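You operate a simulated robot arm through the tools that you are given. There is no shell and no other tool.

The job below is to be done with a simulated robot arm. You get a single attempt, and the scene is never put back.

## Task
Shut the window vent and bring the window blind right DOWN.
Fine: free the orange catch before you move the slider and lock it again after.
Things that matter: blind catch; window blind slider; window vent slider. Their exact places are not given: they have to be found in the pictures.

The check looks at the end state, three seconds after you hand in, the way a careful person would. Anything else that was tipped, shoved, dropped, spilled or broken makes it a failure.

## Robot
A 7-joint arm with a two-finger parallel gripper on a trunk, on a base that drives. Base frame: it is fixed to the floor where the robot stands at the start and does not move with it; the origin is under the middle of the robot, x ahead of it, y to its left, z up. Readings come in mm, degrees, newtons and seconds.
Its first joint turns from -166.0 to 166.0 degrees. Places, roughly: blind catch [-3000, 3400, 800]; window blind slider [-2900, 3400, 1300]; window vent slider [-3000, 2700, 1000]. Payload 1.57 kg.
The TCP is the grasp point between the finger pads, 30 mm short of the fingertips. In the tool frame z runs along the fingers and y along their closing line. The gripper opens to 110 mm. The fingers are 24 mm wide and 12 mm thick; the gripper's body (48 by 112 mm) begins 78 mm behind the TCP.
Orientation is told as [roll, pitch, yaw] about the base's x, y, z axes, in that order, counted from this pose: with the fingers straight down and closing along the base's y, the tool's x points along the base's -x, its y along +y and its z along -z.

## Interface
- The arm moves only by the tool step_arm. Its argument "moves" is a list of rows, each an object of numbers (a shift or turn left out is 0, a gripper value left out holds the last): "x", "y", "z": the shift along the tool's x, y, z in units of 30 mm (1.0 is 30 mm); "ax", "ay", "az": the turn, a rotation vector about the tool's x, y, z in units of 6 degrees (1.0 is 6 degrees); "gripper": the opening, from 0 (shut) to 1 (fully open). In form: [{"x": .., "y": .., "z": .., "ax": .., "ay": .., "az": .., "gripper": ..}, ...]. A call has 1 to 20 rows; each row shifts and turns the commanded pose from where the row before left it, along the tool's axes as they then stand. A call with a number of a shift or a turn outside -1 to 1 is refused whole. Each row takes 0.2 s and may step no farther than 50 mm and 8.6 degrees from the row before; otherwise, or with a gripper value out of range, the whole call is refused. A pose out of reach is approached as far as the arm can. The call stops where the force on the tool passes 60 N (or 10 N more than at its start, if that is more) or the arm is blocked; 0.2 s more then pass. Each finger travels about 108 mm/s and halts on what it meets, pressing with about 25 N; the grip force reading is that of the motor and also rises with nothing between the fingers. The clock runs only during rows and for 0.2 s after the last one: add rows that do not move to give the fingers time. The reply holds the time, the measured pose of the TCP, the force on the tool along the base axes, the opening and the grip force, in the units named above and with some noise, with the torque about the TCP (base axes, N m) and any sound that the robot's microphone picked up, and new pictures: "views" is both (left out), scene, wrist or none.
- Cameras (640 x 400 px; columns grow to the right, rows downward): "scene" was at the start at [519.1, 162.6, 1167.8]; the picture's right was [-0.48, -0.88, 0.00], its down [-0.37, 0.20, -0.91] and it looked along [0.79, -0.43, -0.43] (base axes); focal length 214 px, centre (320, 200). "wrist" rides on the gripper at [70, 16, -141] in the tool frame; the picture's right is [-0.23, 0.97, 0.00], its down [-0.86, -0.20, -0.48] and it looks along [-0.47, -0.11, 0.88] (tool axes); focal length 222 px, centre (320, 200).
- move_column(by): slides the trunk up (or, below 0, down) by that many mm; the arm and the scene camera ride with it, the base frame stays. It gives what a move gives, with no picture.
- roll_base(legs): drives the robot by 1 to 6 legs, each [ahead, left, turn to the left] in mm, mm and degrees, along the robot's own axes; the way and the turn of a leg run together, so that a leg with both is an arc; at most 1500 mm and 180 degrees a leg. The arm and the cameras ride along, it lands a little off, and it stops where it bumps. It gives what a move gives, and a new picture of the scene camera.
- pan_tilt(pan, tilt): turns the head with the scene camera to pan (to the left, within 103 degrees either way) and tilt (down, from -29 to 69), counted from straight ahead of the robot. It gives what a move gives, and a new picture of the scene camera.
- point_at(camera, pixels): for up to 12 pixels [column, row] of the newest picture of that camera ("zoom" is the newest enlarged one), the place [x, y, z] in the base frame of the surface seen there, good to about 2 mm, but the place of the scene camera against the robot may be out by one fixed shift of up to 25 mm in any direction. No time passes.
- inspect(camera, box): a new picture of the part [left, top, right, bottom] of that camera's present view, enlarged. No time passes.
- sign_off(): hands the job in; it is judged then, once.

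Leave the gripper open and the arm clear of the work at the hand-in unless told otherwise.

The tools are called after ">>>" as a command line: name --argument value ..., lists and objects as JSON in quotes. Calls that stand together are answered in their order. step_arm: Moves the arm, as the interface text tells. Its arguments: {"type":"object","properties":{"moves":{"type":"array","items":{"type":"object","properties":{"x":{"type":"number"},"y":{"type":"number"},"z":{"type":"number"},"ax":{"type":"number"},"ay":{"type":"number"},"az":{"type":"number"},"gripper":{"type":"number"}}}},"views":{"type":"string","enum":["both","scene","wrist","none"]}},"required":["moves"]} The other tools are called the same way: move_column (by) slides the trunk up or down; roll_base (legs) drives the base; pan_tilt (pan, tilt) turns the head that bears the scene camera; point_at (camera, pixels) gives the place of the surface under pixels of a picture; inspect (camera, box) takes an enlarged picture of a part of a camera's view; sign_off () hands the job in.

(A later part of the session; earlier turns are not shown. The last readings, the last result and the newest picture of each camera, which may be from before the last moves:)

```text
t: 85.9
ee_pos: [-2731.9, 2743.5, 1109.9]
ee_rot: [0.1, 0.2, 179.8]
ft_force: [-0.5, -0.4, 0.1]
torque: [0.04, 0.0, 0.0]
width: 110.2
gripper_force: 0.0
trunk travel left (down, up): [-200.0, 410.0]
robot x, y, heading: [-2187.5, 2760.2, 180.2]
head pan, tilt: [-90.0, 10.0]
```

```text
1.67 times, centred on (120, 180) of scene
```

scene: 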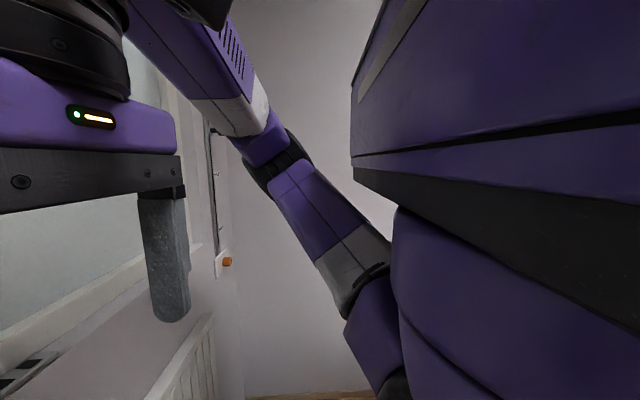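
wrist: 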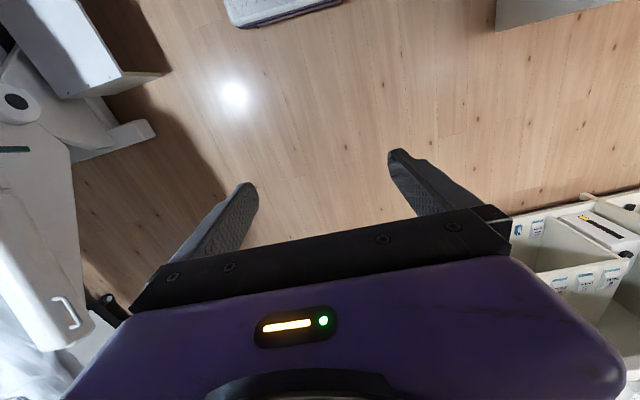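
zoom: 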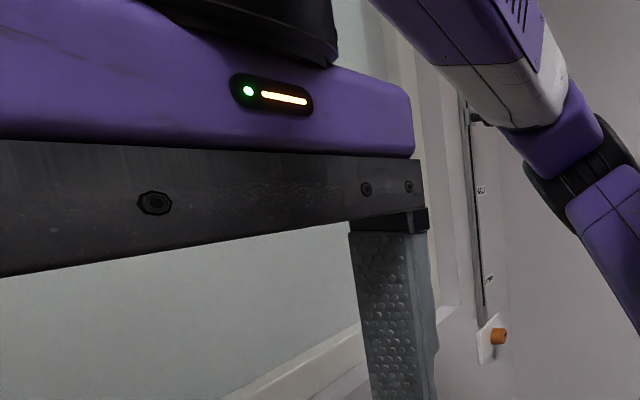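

Now precise points: I'll return to the vent view and read the knob head, stem, plate and slots.

>>> pan_tilt --pan -35 --tilt 40

>>> inspect --camera "scene" --box '[215, 120, 375, 220]'

>>> point_at --camera "scene" --pixels '[[272, 152], [271, 148], [262, 156], [281, 155], [275, 173], [263, 181], [314, 161], [232, 196], [340, 151], [300, 140], [464, 142], [300, 190]]'

```text
t: 87.2
ee_pos: [-2732.3, 2742.3, 1110.1]
ee_rot: [0.1, 0.2, 179.9]
ft_force: [0.3, 0.0, -0.1]
torque: [-0.04, 0.0, 0.03]
width: 109.9
gripper_force: 0.0
trunk travel left (down, up): [-200.0, 410.0]
robot x, y, heading: [-2188.7, 2754.7, 179.8]
head pan, tilt: [-35.0, 40.0]
```

scene: 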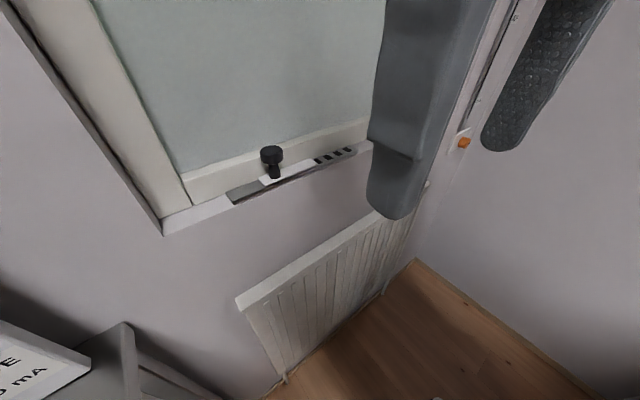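

```text
4.00 times, centred on (295, 170) of scene
```

zoom: 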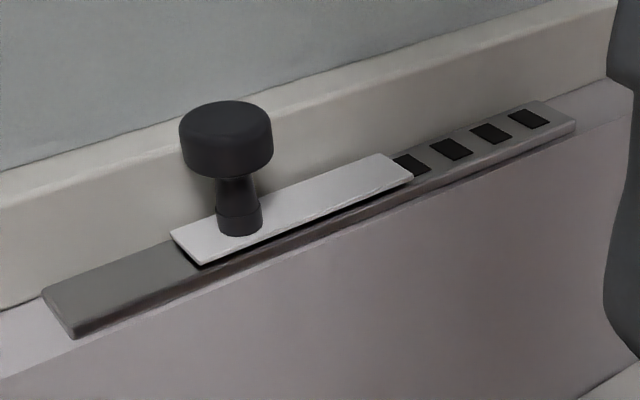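

```text
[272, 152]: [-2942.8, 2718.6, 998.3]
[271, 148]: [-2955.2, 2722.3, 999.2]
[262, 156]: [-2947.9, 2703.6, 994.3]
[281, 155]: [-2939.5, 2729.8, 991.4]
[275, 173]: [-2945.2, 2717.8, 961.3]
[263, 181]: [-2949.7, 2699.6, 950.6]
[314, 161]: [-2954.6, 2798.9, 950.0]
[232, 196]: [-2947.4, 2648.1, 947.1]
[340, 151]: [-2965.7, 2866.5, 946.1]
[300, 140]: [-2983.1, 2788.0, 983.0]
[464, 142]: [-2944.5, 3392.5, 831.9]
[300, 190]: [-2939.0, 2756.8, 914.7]
```

The vent knob stands upright on a horizontal ledge: head top z≈999, centre about (-2953, 2717), head about 30 mm wide. A white plate leaves four dark slots uncovered on the right, so shutting it means sliding the knob toward +y. To work out the camera's fixed shift I'll measure my own fingers, whose pose I know.

>>> point_at --camera "scene" --pixels '[[400, 100], [395, 212], [372, 205], [418, 212], [385, 190], [408, 190], [400, 130], [497, 140], [495, 150], [530, 100], [445, 100], [385, 60]]'

>>> inspect --camera "scene" --box '[350, 60, 550, 240]'

```text
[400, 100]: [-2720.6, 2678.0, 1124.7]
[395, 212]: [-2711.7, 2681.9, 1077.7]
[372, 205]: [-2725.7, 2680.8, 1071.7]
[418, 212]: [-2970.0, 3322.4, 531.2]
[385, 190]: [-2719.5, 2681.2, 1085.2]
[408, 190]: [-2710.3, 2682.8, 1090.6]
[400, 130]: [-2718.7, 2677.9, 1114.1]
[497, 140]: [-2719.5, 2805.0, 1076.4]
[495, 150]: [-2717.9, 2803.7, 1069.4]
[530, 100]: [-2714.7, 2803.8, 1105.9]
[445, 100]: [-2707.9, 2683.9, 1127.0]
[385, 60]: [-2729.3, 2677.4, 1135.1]
```

```text
2.22 times, centred on (450, 150) of scene
```

zoom: 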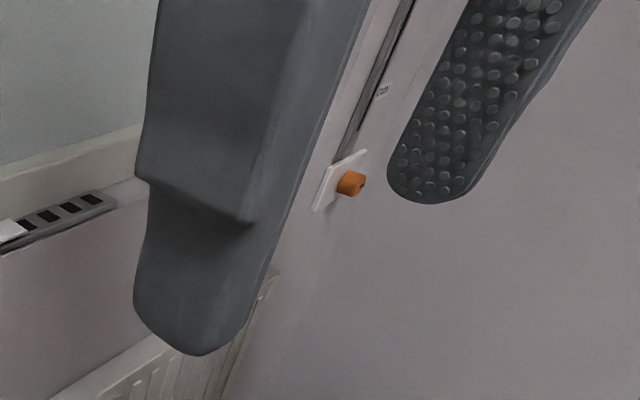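

Comparing with my fingers, true position is about the measured one minus (13, 6, -11). That puts the vent knob near (-2966, 2711) with its top at z≈1010, and the catch near (-2957, 3386, 843). I'll move nearer the window, tilt the tool about 20° forward and check the pose before lowering over the knob.

>>> step_arm --moves '[{"x": -1, "y": 0.5, "gripper": 0.64}, {"x": -1, "y": 0.53}, {"x": -1}, {"x": -1}, {"x": -1}, {"ay": -0.8333}, {"ay": -0.8333}, {"ay": -0.8333}, {"ay": -0.8333}, {}]'

```text
t: 89.4
ee_pos: [-2882.0, 2711.8, 1109.2]
ee_rot: [0.1, -20.0, 179.9]
ft_force: [0.2, -0.5, 0.5]
torque: [0.0, 0.01, 0.03]
width: 70.4
gripper_force: 0.1
trunk travel left (down, up): [-200.0, 410.0]
robot x, y, heading: [-2183.6, 2755.4, 180.0]
head pan, tilt: [-35.0, 40.0]
```

scene: 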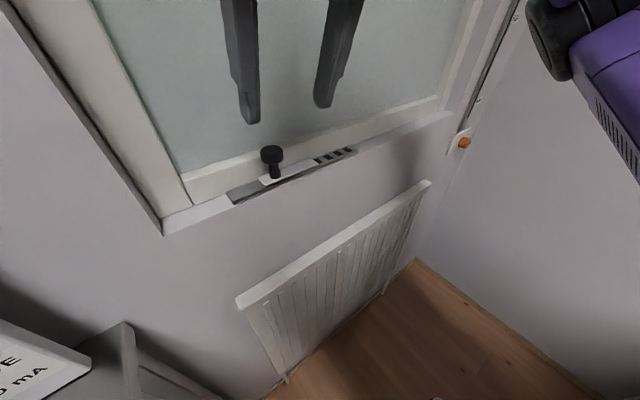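
wrist: 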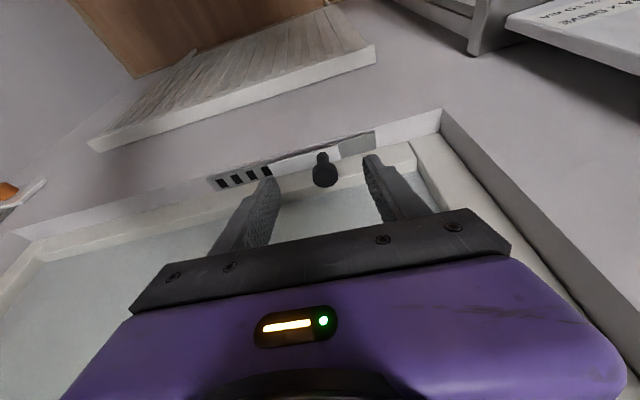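

The tilt is right. The wrist camera has no fixed shift, so I'll use it to confirm the knob, seen at about (325,172).

>>> inspect --camera "wrist" --box '[200, 110, 440, 260]'

>>> point_at --camera "wrist" --pixels '[[325, 175], [315, 172], [335, 170], [325, 185], [322, 155], [340, 150], [272, 165], [222, 182], [375, 140], [400, 165], [370, 155], [268, 180]]'

```text
2.67 times, centred on (320, 185) of wrist
```

zoom: 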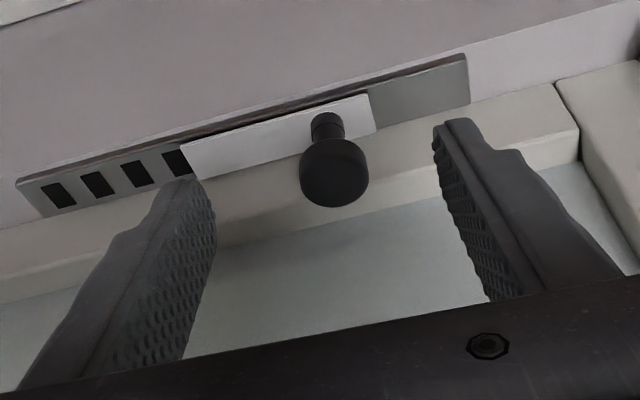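

```text
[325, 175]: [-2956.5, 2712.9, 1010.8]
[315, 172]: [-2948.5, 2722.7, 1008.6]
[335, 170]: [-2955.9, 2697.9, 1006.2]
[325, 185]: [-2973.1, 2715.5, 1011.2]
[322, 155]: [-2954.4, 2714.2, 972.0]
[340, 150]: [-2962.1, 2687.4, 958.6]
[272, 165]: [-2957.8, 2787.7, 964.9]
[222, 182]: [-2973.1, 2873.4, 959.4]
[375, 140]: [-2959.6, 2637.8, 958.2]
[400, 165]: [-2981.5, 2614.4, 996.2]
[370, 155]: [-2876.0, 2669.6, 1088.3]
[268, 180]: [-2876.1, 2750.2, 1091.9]
```

The wrist camera gives the knob centre at about (-2962, 2711) with its top at z 1011. I'll lower the open fingers around it to TCP z≈1006 and close loosely to 34 mm.

>>> step_arm --moves '[{"x": -0.957}, {"z": 1}, {"z": 1}, {"z": 1}, {"z": 1}, {}, {"gripper": 0.32}, {}, {}]'

```text
t: 91.4
ee_pos: [-2949.5, 2711.8, 1005.0]
ee_rot: [0.1, -19.9, 179.9]
ft_force: [0.0, 0.6, -0.3]
torque: [-0.02, -0.02, 0.0]
width: 35.6
gripper_force: 0.2
trunk travel left (down, up): [-200.0, 410.0]
robot x, y, heading: [-2185.5, 2751.3, 179.9]
head pan, tilt: [-35.0, 40.0]
```

scene: 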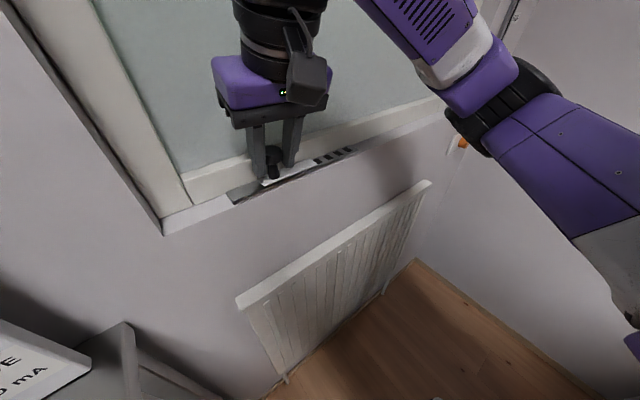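
wrist: 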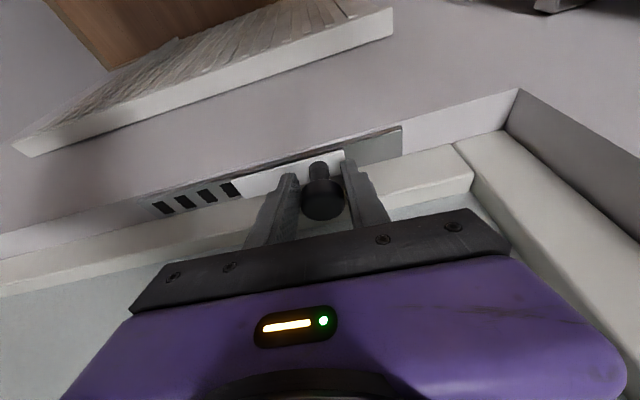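

The knob sits between the pads. I'll slide toward +y (tool -y) in steps and watch the force.

>>> step_arm --moves '[{"y": -0.5}, {"y": -0.5}, {"y": -0.5}, {"y": -0.5}, {}]'

```text
t: 92.6
ee_pos: [-2949.7, 2771.8, 1007.2]
ee_rot: [0.2, -19.9, 179.9]
ft_force: [0.5, -0.8, 1.1]
torque: [-0.01, 0.02, 0.05]
width: 35.8
gripper_force: 0.6
trunk travel left (down, up): [-200.0, 410.0]
robot x, y, heading: [-2186.9, 2757.2, 179.8]
head pan, tilt: [-35.0, 40.0]
```

scene: 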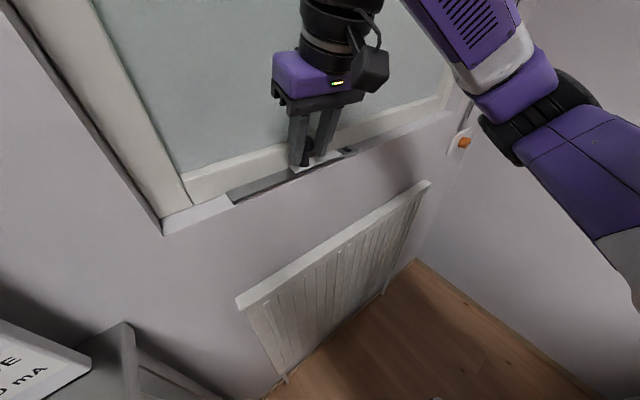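
wrist: 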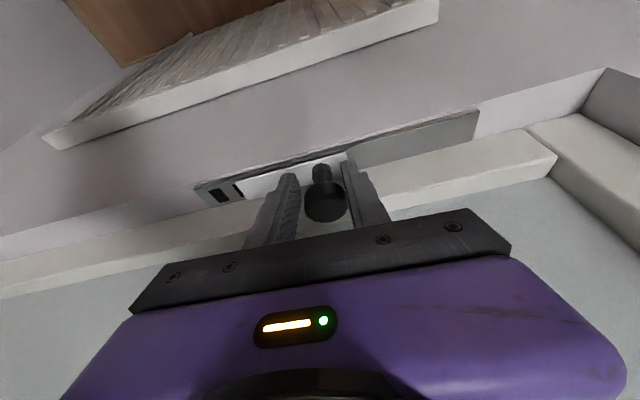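

It slides easily, with two slots still showing. I'll continue in smaller steps until it stops.

>>> step_arm --moves '[{"y": -0.3}, {"y": -0.3}, {"y": -0.3}, {"y": -0.2}, {"y": -0.2}, {"y": -0.2}, {"y": -0.2}, {}]'

```text
t: 94.4
ee_pos: [-2949.9, 2820.3, 1007.8]
ee_rot: [0.1, -20.1, -179.9]
ft_force: [1.6, -18.5, 0.6]
torque: [-0.26, 0.16, 0.26]
width: 51.4
gripper_force: 9.2
trunk travel left (down, up): [-200.0, 410.0]
robot x, y, heading: [-2189.3, 2754.8, 179.7]
head pan, tilt: [-35.0, 40.0]
```

scene: 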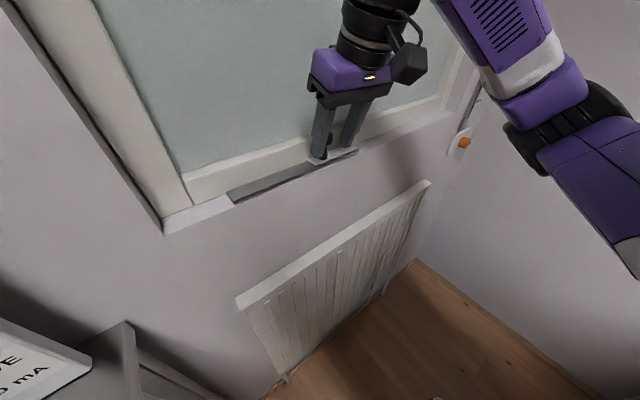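
wrist: 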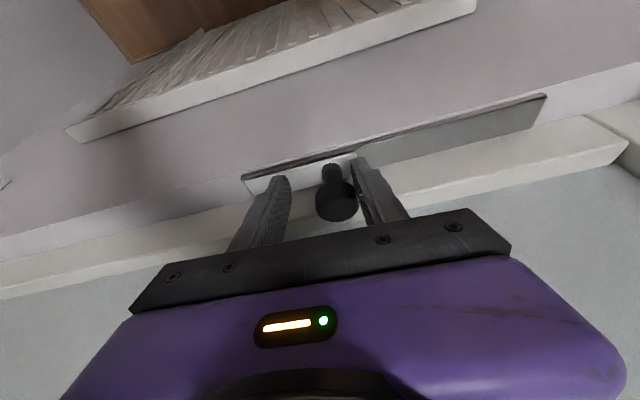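

The force rose to 18 N and the finger was pushed back, so the slider is at its end stop. No slots show any more. I'll open, lift off and check.

>>> step_arm --moves '[{"y": 0.5, "gripper": 0.7}, {}, {"z": -1}, {"z": -1}, {"z": -1}, {"z": -1}, {"z": -1}, {"x": 1}, {"x": 1}, {}]'

>>> inspect --camera "wrist" --box '[160, 80, 560, 280]'

>>> inspect --camera "scene" --box '[200, 90, 480, 240]'

```text
t: 96.6
ee_pos: [-2841.7, 2806.9, 1127.8]
ee_rot: [0.1, -20.0, 179.9]
ft_force: [-0.5, -0.3, 0.9]
torque: [-0.04, 0.0, -0.03]
width: 76.7
gripper_force: 0.0
trunk travel left (down, up): [-200.0, 410.0]
robot x, y, heading: [-2186.5, 2755.6, 180.1]
head pan, tilt: [-35.0, 40.0]
```

scene: 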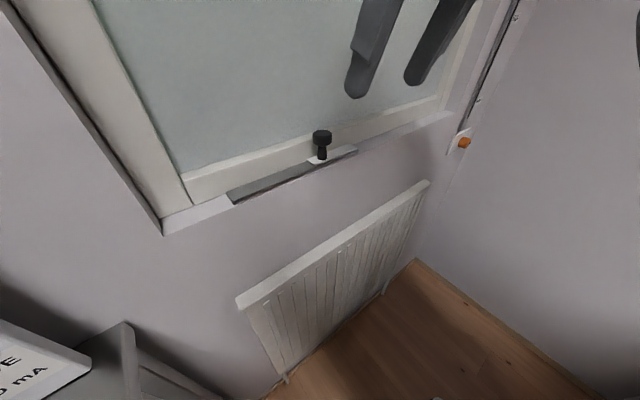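
wrist: 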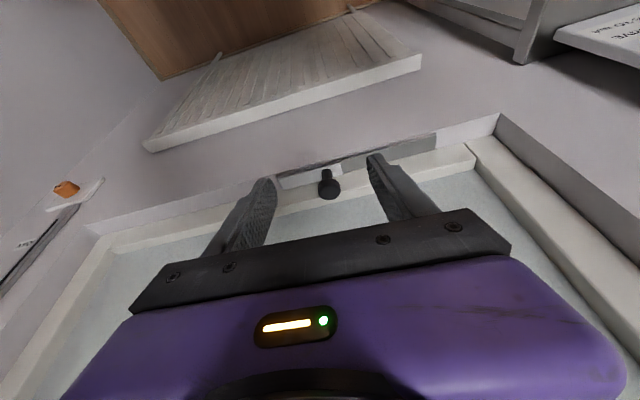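

```text
1.60 times, centred on (360, 180) of wrist
```

zoom: 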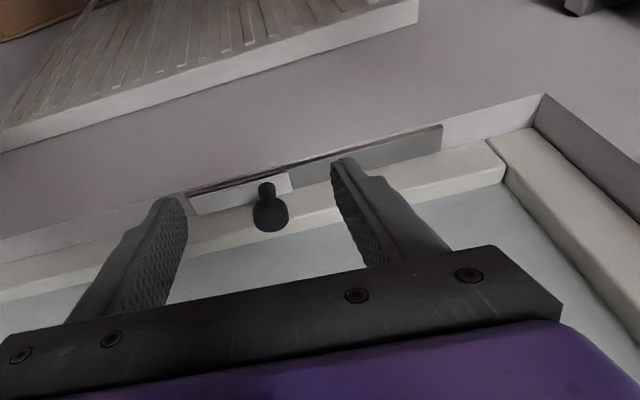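

```text
2.29 times, centred on (340, 165) of scene
```

zoom: 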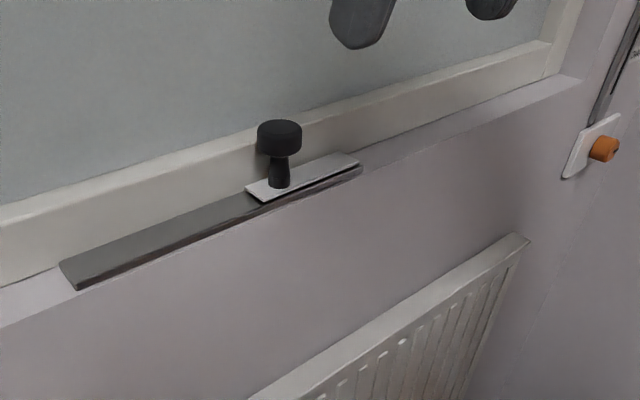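

The vent is shut: the white plate is at the right end and no slots are open. Next is the catch, so I'll turn the head to study the rail and the orange catch.

>>> pan_tilt --pan -50 --tilt 25

>>> inspect --camera "scene" --box '[320, 60, 480, 220]'

```text
t: 97.3
ee_pos: [-2843.5, 2806.8, 1128.2]
ee_rot: [0.1, -19.9, 179.9]
ft_force: [-0.1, -0.7, -0.3]
torque: [0.0, 0.01, 0.03]
width: 77.0
gripper_force: 0.0
trunk travel left (down, up): [-200.0, 410.0]
robot x, y, heading: [-2186.9, 2757.2, 180.0]
head pan, tilt: [-50.0, 25.0]
```

scene: 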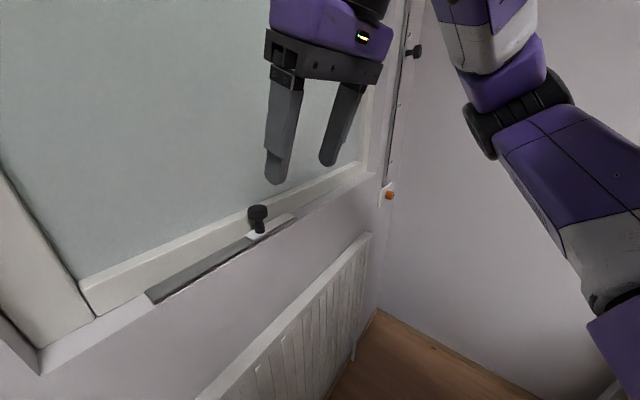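

```text
2.50 times, centred on (400, 140) of scene
```

zoom: 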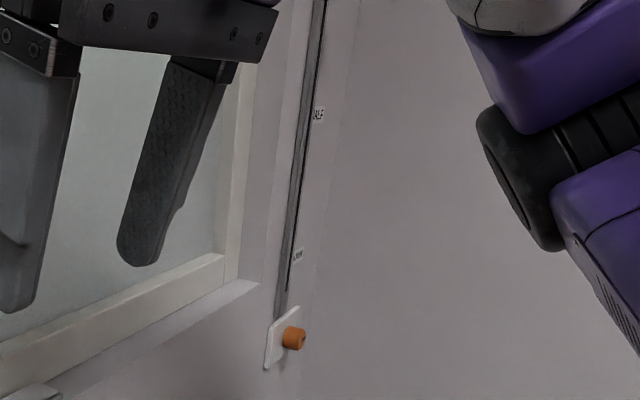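

>>> inspect --camera "scene" --box '[368, 175, 408, 215]'

>>> inspect --camera "scene" --box '[385, 30, 435, 70]'

>>> point_at --camera "scene" --pixels '[[390, 195], [394, 195], [384, 200], [381, 190], [396, 190], [416, 52], [408, 53], [404, 53], [401, 100], [391, 165], [378, 310], [410, 20]]'

```text
10.00 times, centred on (388, 195) of scene
```

zoom: 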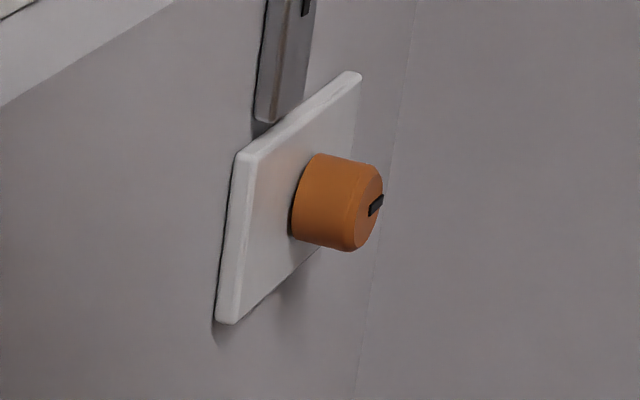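

```text
10.00 times, centred on (410, 50) of scene
```

zoom: 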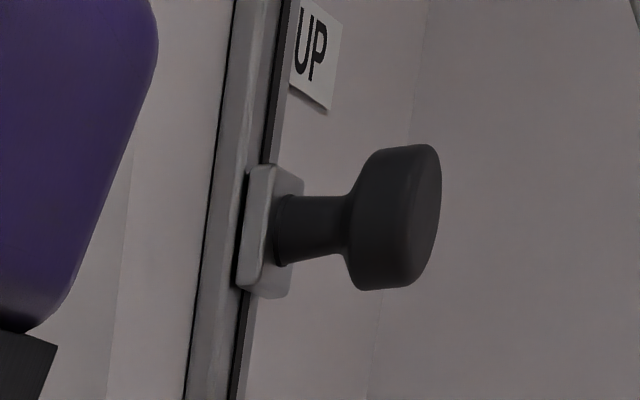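

```text
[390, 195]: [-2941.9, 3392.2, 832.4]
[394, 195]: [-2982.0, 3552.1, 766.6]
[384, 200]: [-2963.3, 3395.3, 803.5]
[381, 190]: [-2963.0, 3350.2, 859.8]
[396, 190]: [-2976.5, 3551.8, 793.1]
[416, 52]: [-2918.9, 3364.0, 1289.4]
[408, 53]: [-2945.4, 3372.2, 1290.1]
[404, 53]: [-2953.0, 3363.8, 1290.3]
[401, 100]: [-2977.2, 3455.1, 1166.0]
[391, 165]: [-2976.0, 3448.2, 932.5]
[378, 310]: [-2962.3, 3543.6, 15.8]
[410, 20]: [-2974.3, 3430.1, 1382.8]
```

The catch is an orange rotary knob with a black pointer mark on its face. The blind slider is a black knob at UP, z≈1300. I'll shift the base 60 mm right for reach, with the wooden table still about 70 mm clear, and then turn the tool horizontal.

>>> roll_base --legs '[[0, -60, 0]]'

>>> step_arm --moves '[{"y": -1, "ay": -1}, {"y": -1, "ay": -1}, {"y": -1, "ay": -1}, {"y": -1, "ay": -1}, {"y": -1, "ay": -1}, {"y": -1, "ay": -1}, {"ay": -1}, {"ay": -1}, {"ay": -1}, {"ay": -1}, {"ay": -1}, {"ay": -0.667}, {}]'

```text
t: 98.3
ee_pos: [-2841.5, 2867.5, 1126.8]
ee_rot: [0.1, -19.9, 179.9]
ft_force: [-0.3, 0.0, -0.5]
torque: [0.0, 0.04, 0.03]
width: 77.0
gripper_force: 0.1
trunk travel left (down, up): [-200.0, 410.0]
robot x, y, heading: [-2186.9, 2815.6, 179.6]
head pan, tilt: [-50.0, 25.0]
```

scene: 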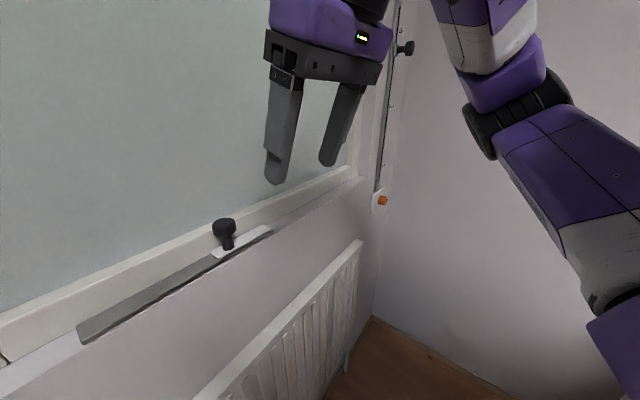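

```text
t: 101.1
ee_pos: [-2845.7, 3056.9, 1130.9]
ee_rot: [136.7, -90.0, 43.4]
ft_force: [0.5, 0.6, 0.5]
torque: [0.03, -0.02, 0.0]
width: 77.0
gripper_force: 0.1
out of reach, approached as far as the arm can: row 12
trunk travel left (down, up): [-200.0, 410.0]
robot x, y, heading: [-2189.0, 2813.9, 179.8]
head pan, tilt: [-50.0, 25.0]
```

scene: 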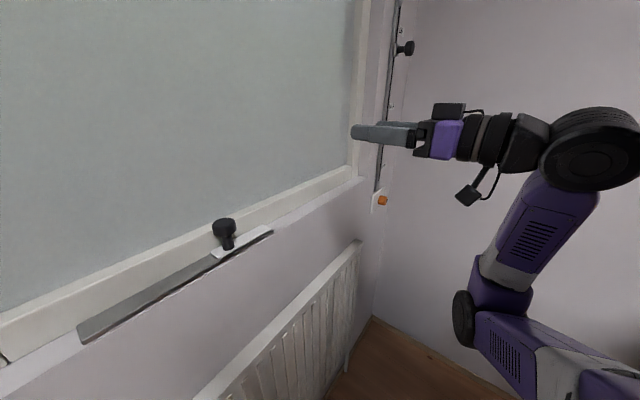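
wrist: 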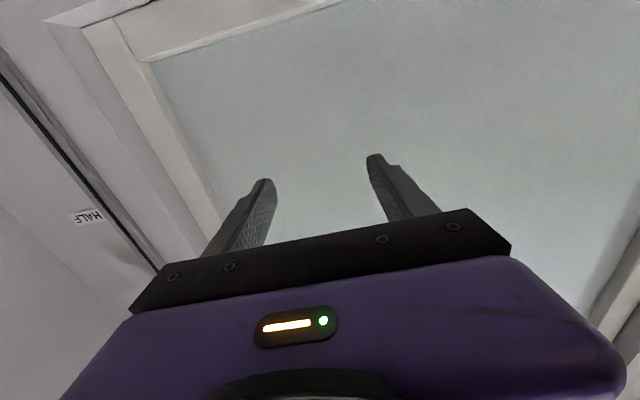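

The tool is horizontal now, pointing at the wall. I'll move right and down toward the catch, staying about 80 mm off the wall fittings.

>>> step_arm --moves '[{"y": -1, "x": 0.8}, {"y": -1, "x": 0.8}, {"y": -1, "x": 0.8}, {"y": -1, "x": 0.8}, {"y": -1, "x": 0.8}, {"y": -1, "x": 0.8}, {}]'

```text
t: 102.7
ee_pos: [-2846.8, 3234.7, 985.5]
ee_rot: [51.4, -89.8, 128.4]
ft_force: [0.4, 0.1, -0.2]
torque: [0.0, 0.01, 0.02]
width: 77.0
gripper_force: 0.0
trunk travel left (down, up): [-200.0, 410.0]
robot x, y, heading: [-2185.9, 2814.4, 179.9]
head pan, tilt: [-50.0, 25.0]
```

scene: 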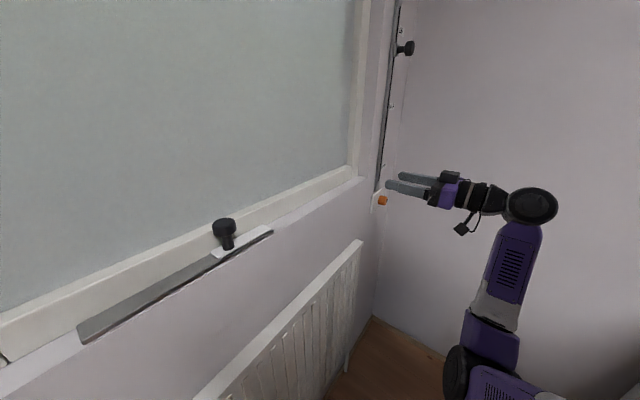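
wrist: 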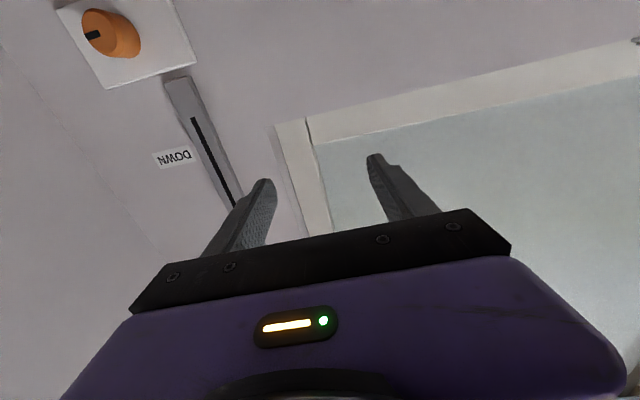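

The wrist camera sees the catch (upside down) at (112,33). I'll enlarge it and measure.

>>> inspect --camera "wrist" --box '[40, 0, 240, 125]'

>>> point_at --camera "wrist" --pixels '[[93, 35], [105, 33], [120, 30], [135, 35], [110, 12], [112, 50], [195, 70], [110, 85], [60, 10], [215, 150], [185, 95], [172, 5]]'

```text
3.20 times, centred on (140, 62) of wrist
```

zoom: 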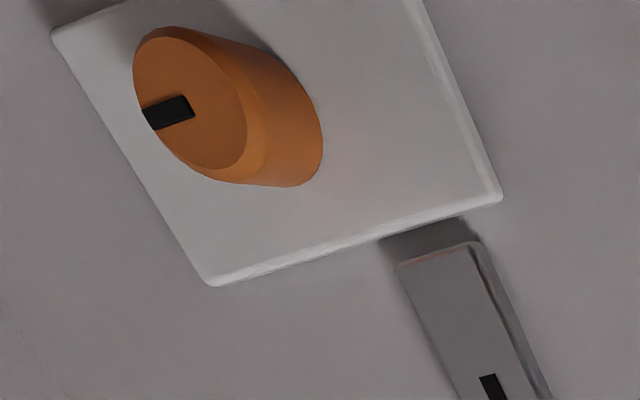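

```text
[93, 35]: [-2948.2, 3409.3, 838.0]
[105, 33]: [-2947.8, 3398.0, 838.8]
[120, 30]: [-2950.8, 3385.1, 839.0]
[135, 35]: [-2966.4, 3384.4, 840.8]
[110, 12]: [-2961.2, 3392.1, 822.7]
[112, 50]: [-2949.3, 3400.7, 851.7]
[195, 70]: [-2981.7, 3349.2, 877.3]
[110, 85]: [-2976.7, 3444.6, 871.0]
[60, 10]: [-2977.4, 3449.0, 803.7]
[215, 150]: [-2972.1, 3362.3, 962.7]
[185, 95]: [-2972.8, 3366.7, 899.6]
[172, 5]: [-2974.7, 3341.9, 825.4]
```

The catch's face is at x≈-2948, the plate at -2976, its centre about (3396, 838), and the pointer points right (+y, horizontal). I'll line up 30 mm in front of it.

>>> step_arm --moves '[{"y": -0.9, "x": 0.82, "gripper": 0.55}, {"y": -0.9, "x": 0.82}, {"y": -0.9, "x": 0.82}, {"y": -0.9, "x": 0.82}, {"y": -0.9, "x": 0.82}, {"y": -0.87, "x": 0.8}, {"z": 0.7}, {"z": 0.7}, {}]'

```text
t: 104.7
ee_pos: [-2887.9, 3397.8, 837.9]
ee_rot: [61.6, -89.8, 118.3]
ft_force: [-0.2, -0.6, -0.8]
torque: [-0.01, 0.01, 0.0]
width: 60.6
gripper_force: 0.1
trunk travel left (down, up): [-200.0, 410.0]
robot x, y, heading: [-2187.0, 2816.1, 179.8]
head pan, tilt: [-50.0, 25.0]
```

scene: 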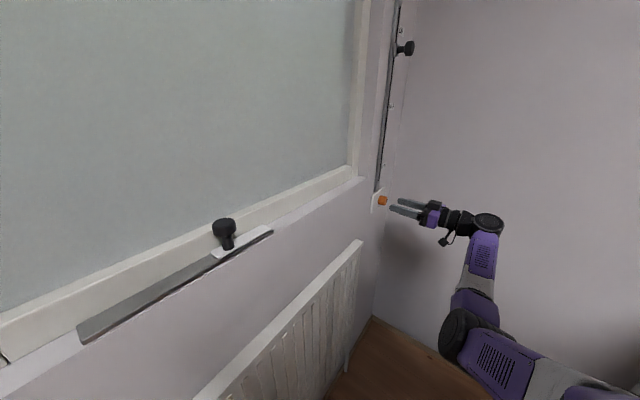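
wrist: 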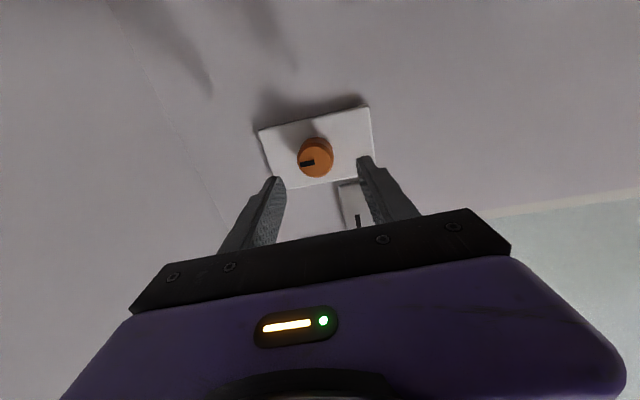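

>>> inspect --camera "wrist" --box '[240, 80, 400, 240]'

>>> point_at --camera "wrist" --pixels '[[302, 164], [316, 158], [325, 160], [316, 146], [318, 172], [333, 160], [298, 158], [315, 166]]'

```text
2.50 times, centred on (320, 160) of wrist
```

zoom: 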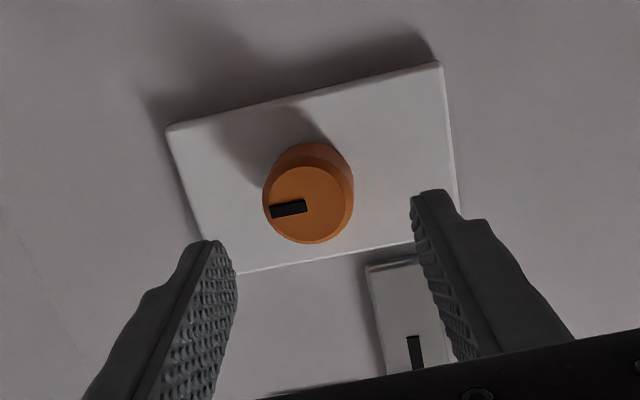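

```text
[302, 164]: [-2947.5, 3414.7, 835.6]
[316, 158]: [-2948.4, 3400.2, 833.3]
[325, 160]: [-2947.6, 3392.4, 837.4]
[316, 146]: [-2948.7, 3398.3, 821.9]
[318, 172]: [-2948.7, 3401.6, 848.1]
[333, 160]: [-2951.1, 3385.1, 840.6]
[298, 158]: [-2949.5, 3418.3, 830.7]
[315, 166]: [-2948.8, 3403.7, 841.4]
```

The knob face centre is at about (3400, 836) with a diameter of about 32 mm. I'll correct by 3 mm, advance 54 mm and close on it.

>>> step_arm --moves '[{"y": -0.09, "x": 0.07}, {"z": 0.9}, {"z": 0.9}, {}, {"gripper": 0.1}, {}, {}]'

```text
t: 106.3
ee_pos: [-2942.1, 3400.0, 836.7]
ee_rot: [54.0, -89.9, 125.8]
ft_force: [-9.0, 18.2, -0.2]
torque: [0.03, -0.24, 0.33]
width: 36.0
gripper_force: 43.4
trunk travel left (down, up): [-200.0, 410.0]
robot x, y, heading: [-2187.7, 2818.4, 179.8]
head pan, tilt: [-50.0, 25.0]
```

scene: 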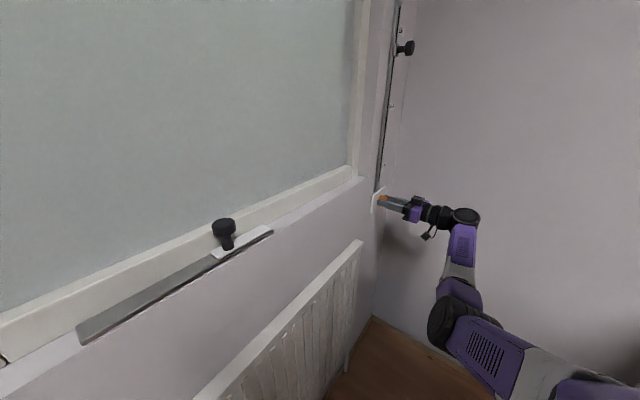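
wrist: 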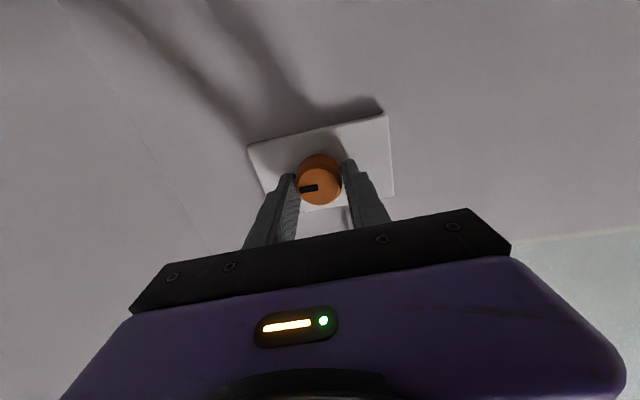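

I'm gripping the knob with an 18 N side load, so I'll re-centre 2 mm toward +y. Then I'll try a small counter-clockwise turn (-12°) and read the torque.

>>> step_arm --moves '[{"y": -0.07}, {}, {"az": -0.5}, {"az": -0.5}, {"az": -0.5}, {"az": -0.5}, {}]'

```text
t: 107.9
ee_pos: [-2941.6, 3401.5, 837.3]
ee_rot: [-89.5, -78.1, -90.5]
ft_force: [7.0, -8.4, -3.2]
torque: [-0.05, 0.3, 1.14]
width: 36.1
gripper_force: 43.0
trunk travel left (down, up): [-200.0, 410.0]
robot x, y, heading: [-2188.0, 2816.6, 179.6]
head pan, tilt: [-50.0, 25.0]
```

scene: 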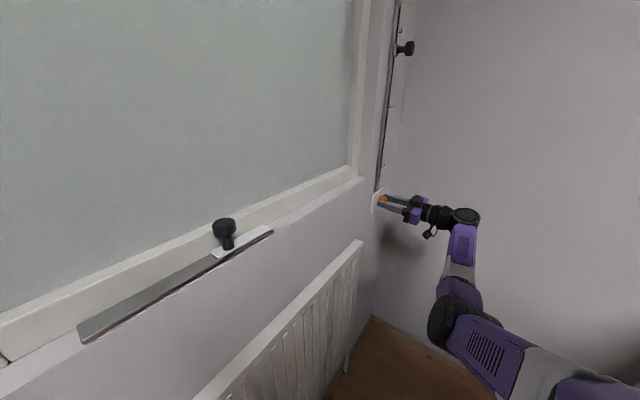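
wrist: 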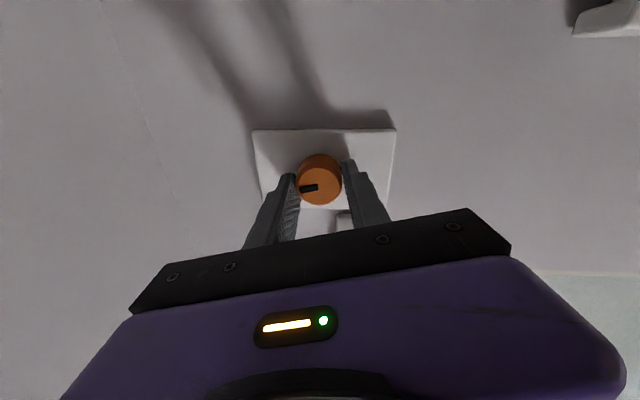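

The pointer stayed fixed relative to the fingers while the plate turned in view, so the knob rotates this way with almost no torque about x. I'll continue counter-clockwise.

>>> step_arm --moves '[{"az": -0.8}, {"az": -0.8}, {"az": -0.8}, {"az": -0.8}, {"az": -0.8}, {}]' --views "wrist"

```text
t: 109.3
ee_pos: [-2942.2, 3400.9, 837.0]
ee_rot: [-89.8, -54.1, -90.1]
ft_force: [4.7, -16.7, -3.0]
torque: [-0.02, -0.07, 1.18]
width: 35.8
gripper_force: 43.1
trunk travel left (down, up): [-200.0, 410.0]
robot x, y, heading: [-2182.7, 2812.9, 179.7]
head pan, tilt: [-50.0, 25.0]
```

wrist: 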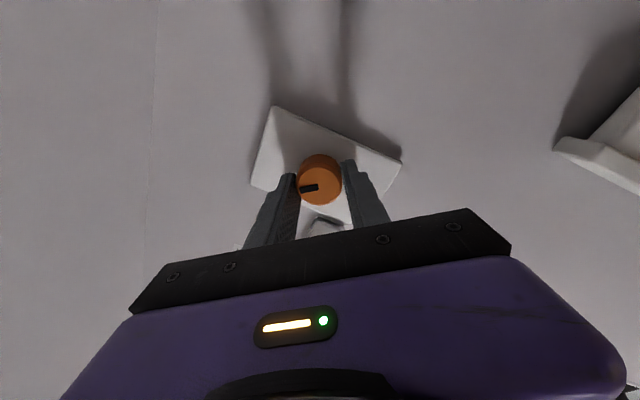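

36° turned and still free. I'll keep going toward 90°.

>>> step_arm --moves '[{"az": -0.8}, {"az": -0.8}, {"az": -0.8}, {"az": -0.8}, {"az": -0.8}, {"az": -0.8}, {}]' --views "wrist"

```text
t: 110.9
ee_pos: [-2940.4, 3399.6, 836.3]
ee_rot: [-89.8, -25.2, -90.1]
ft_force: [-0.2, -19.7, -7.2]
torque: [-0.02, -0.09, 0.65]
width: 35.3
gripper_force: 42.6
trunk travel left (down, up): [-200.0, 410.0]
robot x, y, heading: [-2192.7, 2817.8, 179.9]
head pan, tilt: [-50.0, 25.0]
```

wrist: 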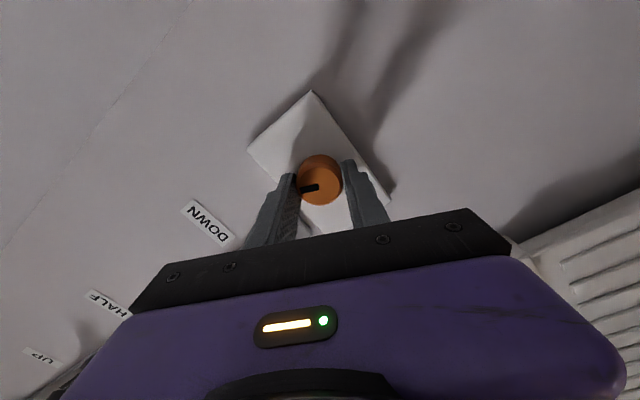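

>>> step_arm --moves '[{"az": -0.7}, {"az": -0.7}, {"az": -0.7}, {"az": -0.7}, {"az": -0.7}, {"az": -0.5}, {}]' --views "wrist"

```text
t: 112.5
ee_pos: [-2941.5, 3401.2, 835.1]
ee_rot: [-89.8, -1.3, -89.9]
ft_force: [-5.5, -20.5, -10.8]
torque: [-0.31, -0.35, 0.58]
width: 35.4
gripper_force: 42.5
trunk travel left (down, up): [-200.0, 410.0]
robot x, y, heading: [-2188.0, 2814.8, 179.8]
head pan, tilt: [-50.0, 25.0]
```

wrist: 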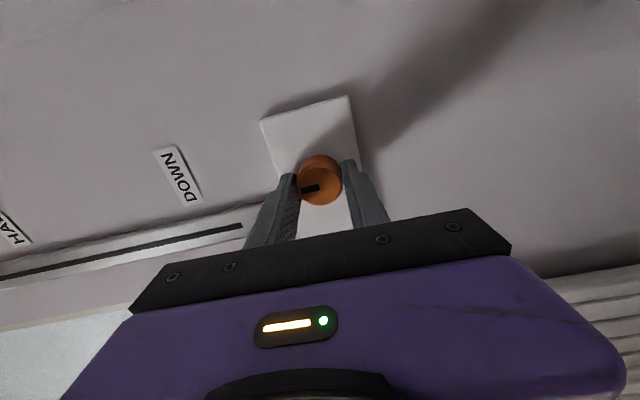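

About 89° turned, with the pointer now up toward the rail, and a slight torque of -0.31 has appeared. I'll nudge 4° more to see if it's the stop.

>>> step_arm --moves '[{"az": -0.35}, {"az": -0.35}, {}]' --views "wrist"

>>> inspect --camera "wrist" --box '[240, 80, 400, 240]'

```text
t: 113.3
ee_pos: [-2940.5, 3402.6, 836.6]
ee_rot: [-89.8, 2.9, -90.1]
ft_force: [-12.2, -10.1, -13.8]
torque: [-0.43, -0.62, 0.51]
width: 35.7
gripper_force: 42.9
trunk travel left (down, up): [-200.0, 410.0]
robot x, y, heading: [-2190.4, 2812.7, 179.8]
head pan, tilt: [-50.0, 25.0]
```

wrist: 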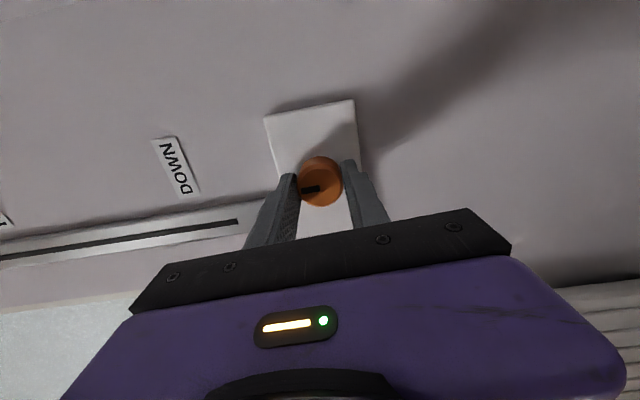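

```text
2.50 times, centred on (320, 160) of wrist
```

zoom: 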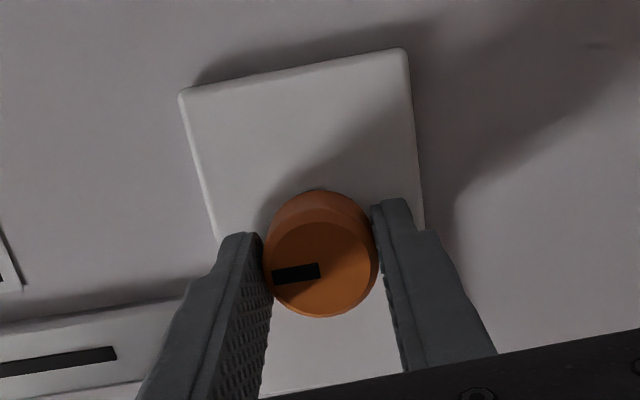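

The torque climbs and the pointer is straight up, so this is the end stop and the catch is freed. I'll open, back away 90 mm and look at it.

>>> step_arm --moves '[{"gripper": 0.6}, {}, {"z": -1}, {"z": -1}, {"z": -1}, {"ax": 0}]'

>>> inspect --camera "wrist" --box '[200, 60, 440, 220]'

```text
t: 114.7
ee_pos: [-2851.5, 3401.7, 836.3]
ee_rot: [-89.9, 3.0, -90.1]
ft_force: [0.0, -0.6, 0.0]
torque: [0.01, -0.01, 0.01]
width: 65.9
gripper_force: 0.1
trunk travel left (down, up): [-200.0, 410.0]
robot x, y, heading: [-2188.7, 2816.1, 180.1]
head pan, tilt: [-50.0, 25.0]
```

scene: 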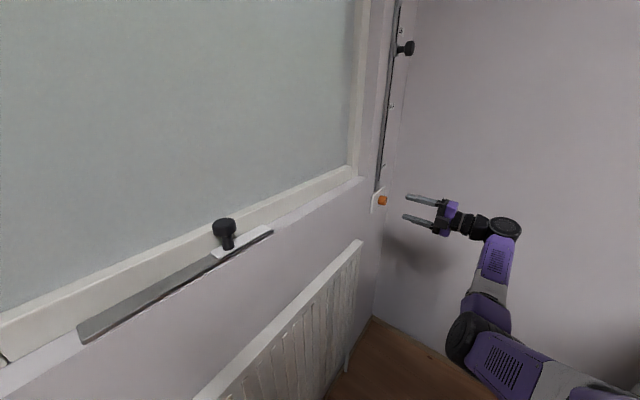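
wrist: 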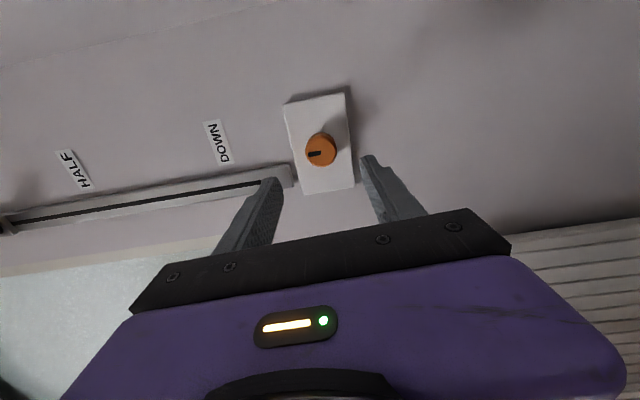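

```text
2.50 times, centred on (320, 140) of wrist
```

zoom: 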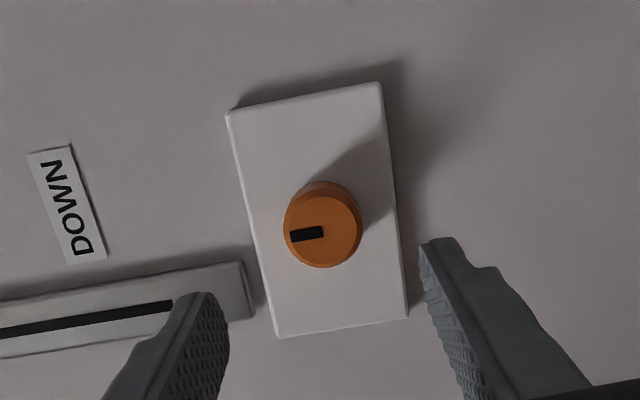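

The pointer is straight up. Now I'll square up the tool (+3°), raise about 390 mm toward the slider knob staying clear of the wall, and look.

>>> step_arm --moves '[{"az": 0.5}, {"y": -1, "x": -0.1}, {"y": -1, "x": -0.1}, {"y": -1, "x": -0.1}, {"y": -1, "x": -0.1}, {"y": -1, "x": -0.1}, {"y": -1, "x": -0.1}, {"y": -1, "x": -0.1}, {"y": -1, "x": -0.1}, {"y": -1, "x": -0.1}, {"y": -1, "x": -0.1}, {"y": -1}, {"y": -1}, {"y": -1}, {}]'

```text
t: 117.9
ee_pos: [-2851.6, 3372.3, 1227.8]
ee_rot: [-89.9, -0.1, -90.1]
ft_force: [-0.1, -0.6, -0.3]
torque: [0.01, -0.04, 0.02]
width: 65.8
gripper_force: 0.0
trunk travel left (down, up): [-200.0, 410.0]
robot x, y, heading: [-2186.9, 2816.1, 179.7]
head pan, tilt: [-50.0, 25.0]
```

scene: 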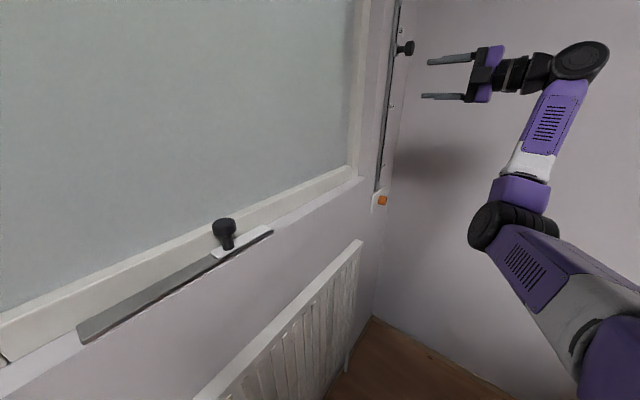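
wrist: 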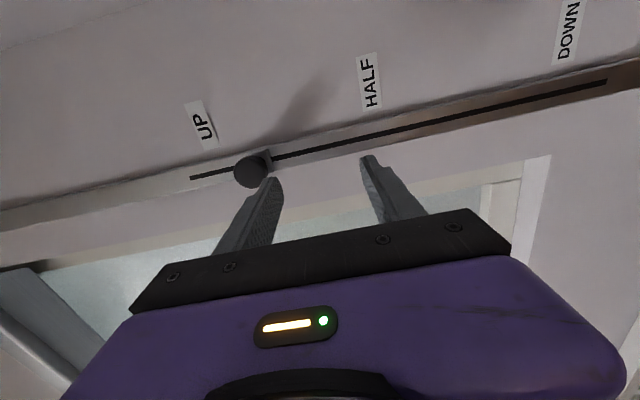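

The knob shows at (252,170), with its slot running from (190,178) to (607,82). I'll measure them.

>>> point_at --camera "wrist" --pixels '[[248, 172], [240, 165], [258, 180], [236, 175], [264, 165], [266, 155], [190, 178], [607, 82], [568, 15], [366, 80], [640, 90], [300, 152]]'

>>> inspect --camera "wrist" --box '[170, 90, 330, 210]'

```text
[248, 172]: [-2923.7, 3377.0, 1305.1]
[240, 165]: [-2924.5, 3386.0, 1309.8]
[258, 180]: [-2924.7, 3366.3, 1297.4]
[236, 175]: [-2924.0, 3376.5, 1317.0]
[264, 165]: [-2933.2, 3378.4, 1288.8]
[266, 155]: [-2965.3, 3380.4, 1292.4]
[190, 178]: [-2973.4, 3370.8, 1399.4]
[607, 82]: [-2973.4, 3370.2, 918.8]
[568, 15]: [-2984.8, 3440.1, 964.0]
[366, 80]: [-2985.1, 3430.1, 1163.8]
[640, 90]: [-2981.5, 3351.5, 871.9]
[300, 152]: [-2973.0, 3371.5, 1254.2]
```

```text
3.33 times, centred on (250, 150) of wrist
```

zoom: 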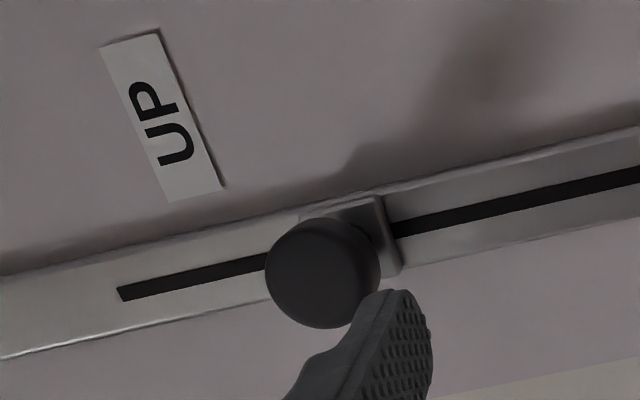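

The slider knob's face is at x≈-2924, centre about (3373, 1304). The slot runs z 1399 to 919 and the DOWN label is at 964. I'll raise to knob height, advance with the fingers above and below it, and close loosely.

>>> step_arm --moves '[{"y": -0.85}, {"y": -0.85}, {"y": -0.85}, {}, {"z": 0.82}, {"z": 0.82}, {"z": 0.82}, {}, {"gripper": 0.33}, {}, {}]'

```text
t: 120.3
ee_pos: [-2926.3, 3371.6, 1305.0]
ee_rot: [-90.0, -0.1, -90.1]
ft_force: [0.4, 0.8, 0.5]
torque: [-0.03, -0.03, -0.01]
width: 36.4
gripper_force: 0.0
trunk travel left (down, up): [-200.0, 410.0]
robot x, y, heading: [-2186.1, 2815.6, 179.7]
head pan, tilt: [-50.0, 25.0]
```

scene: 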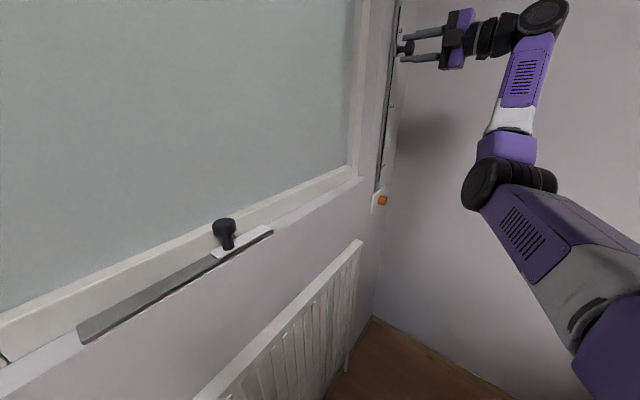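
wrist: 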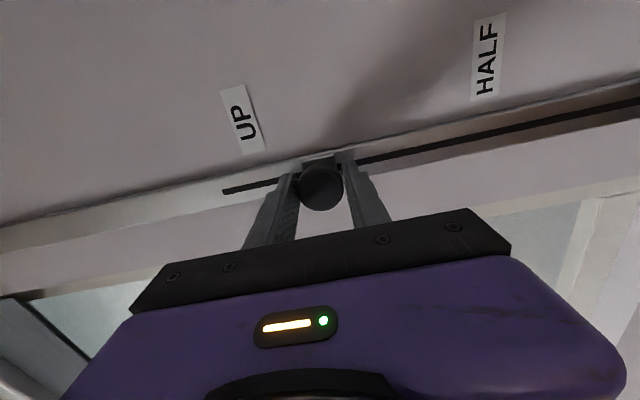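

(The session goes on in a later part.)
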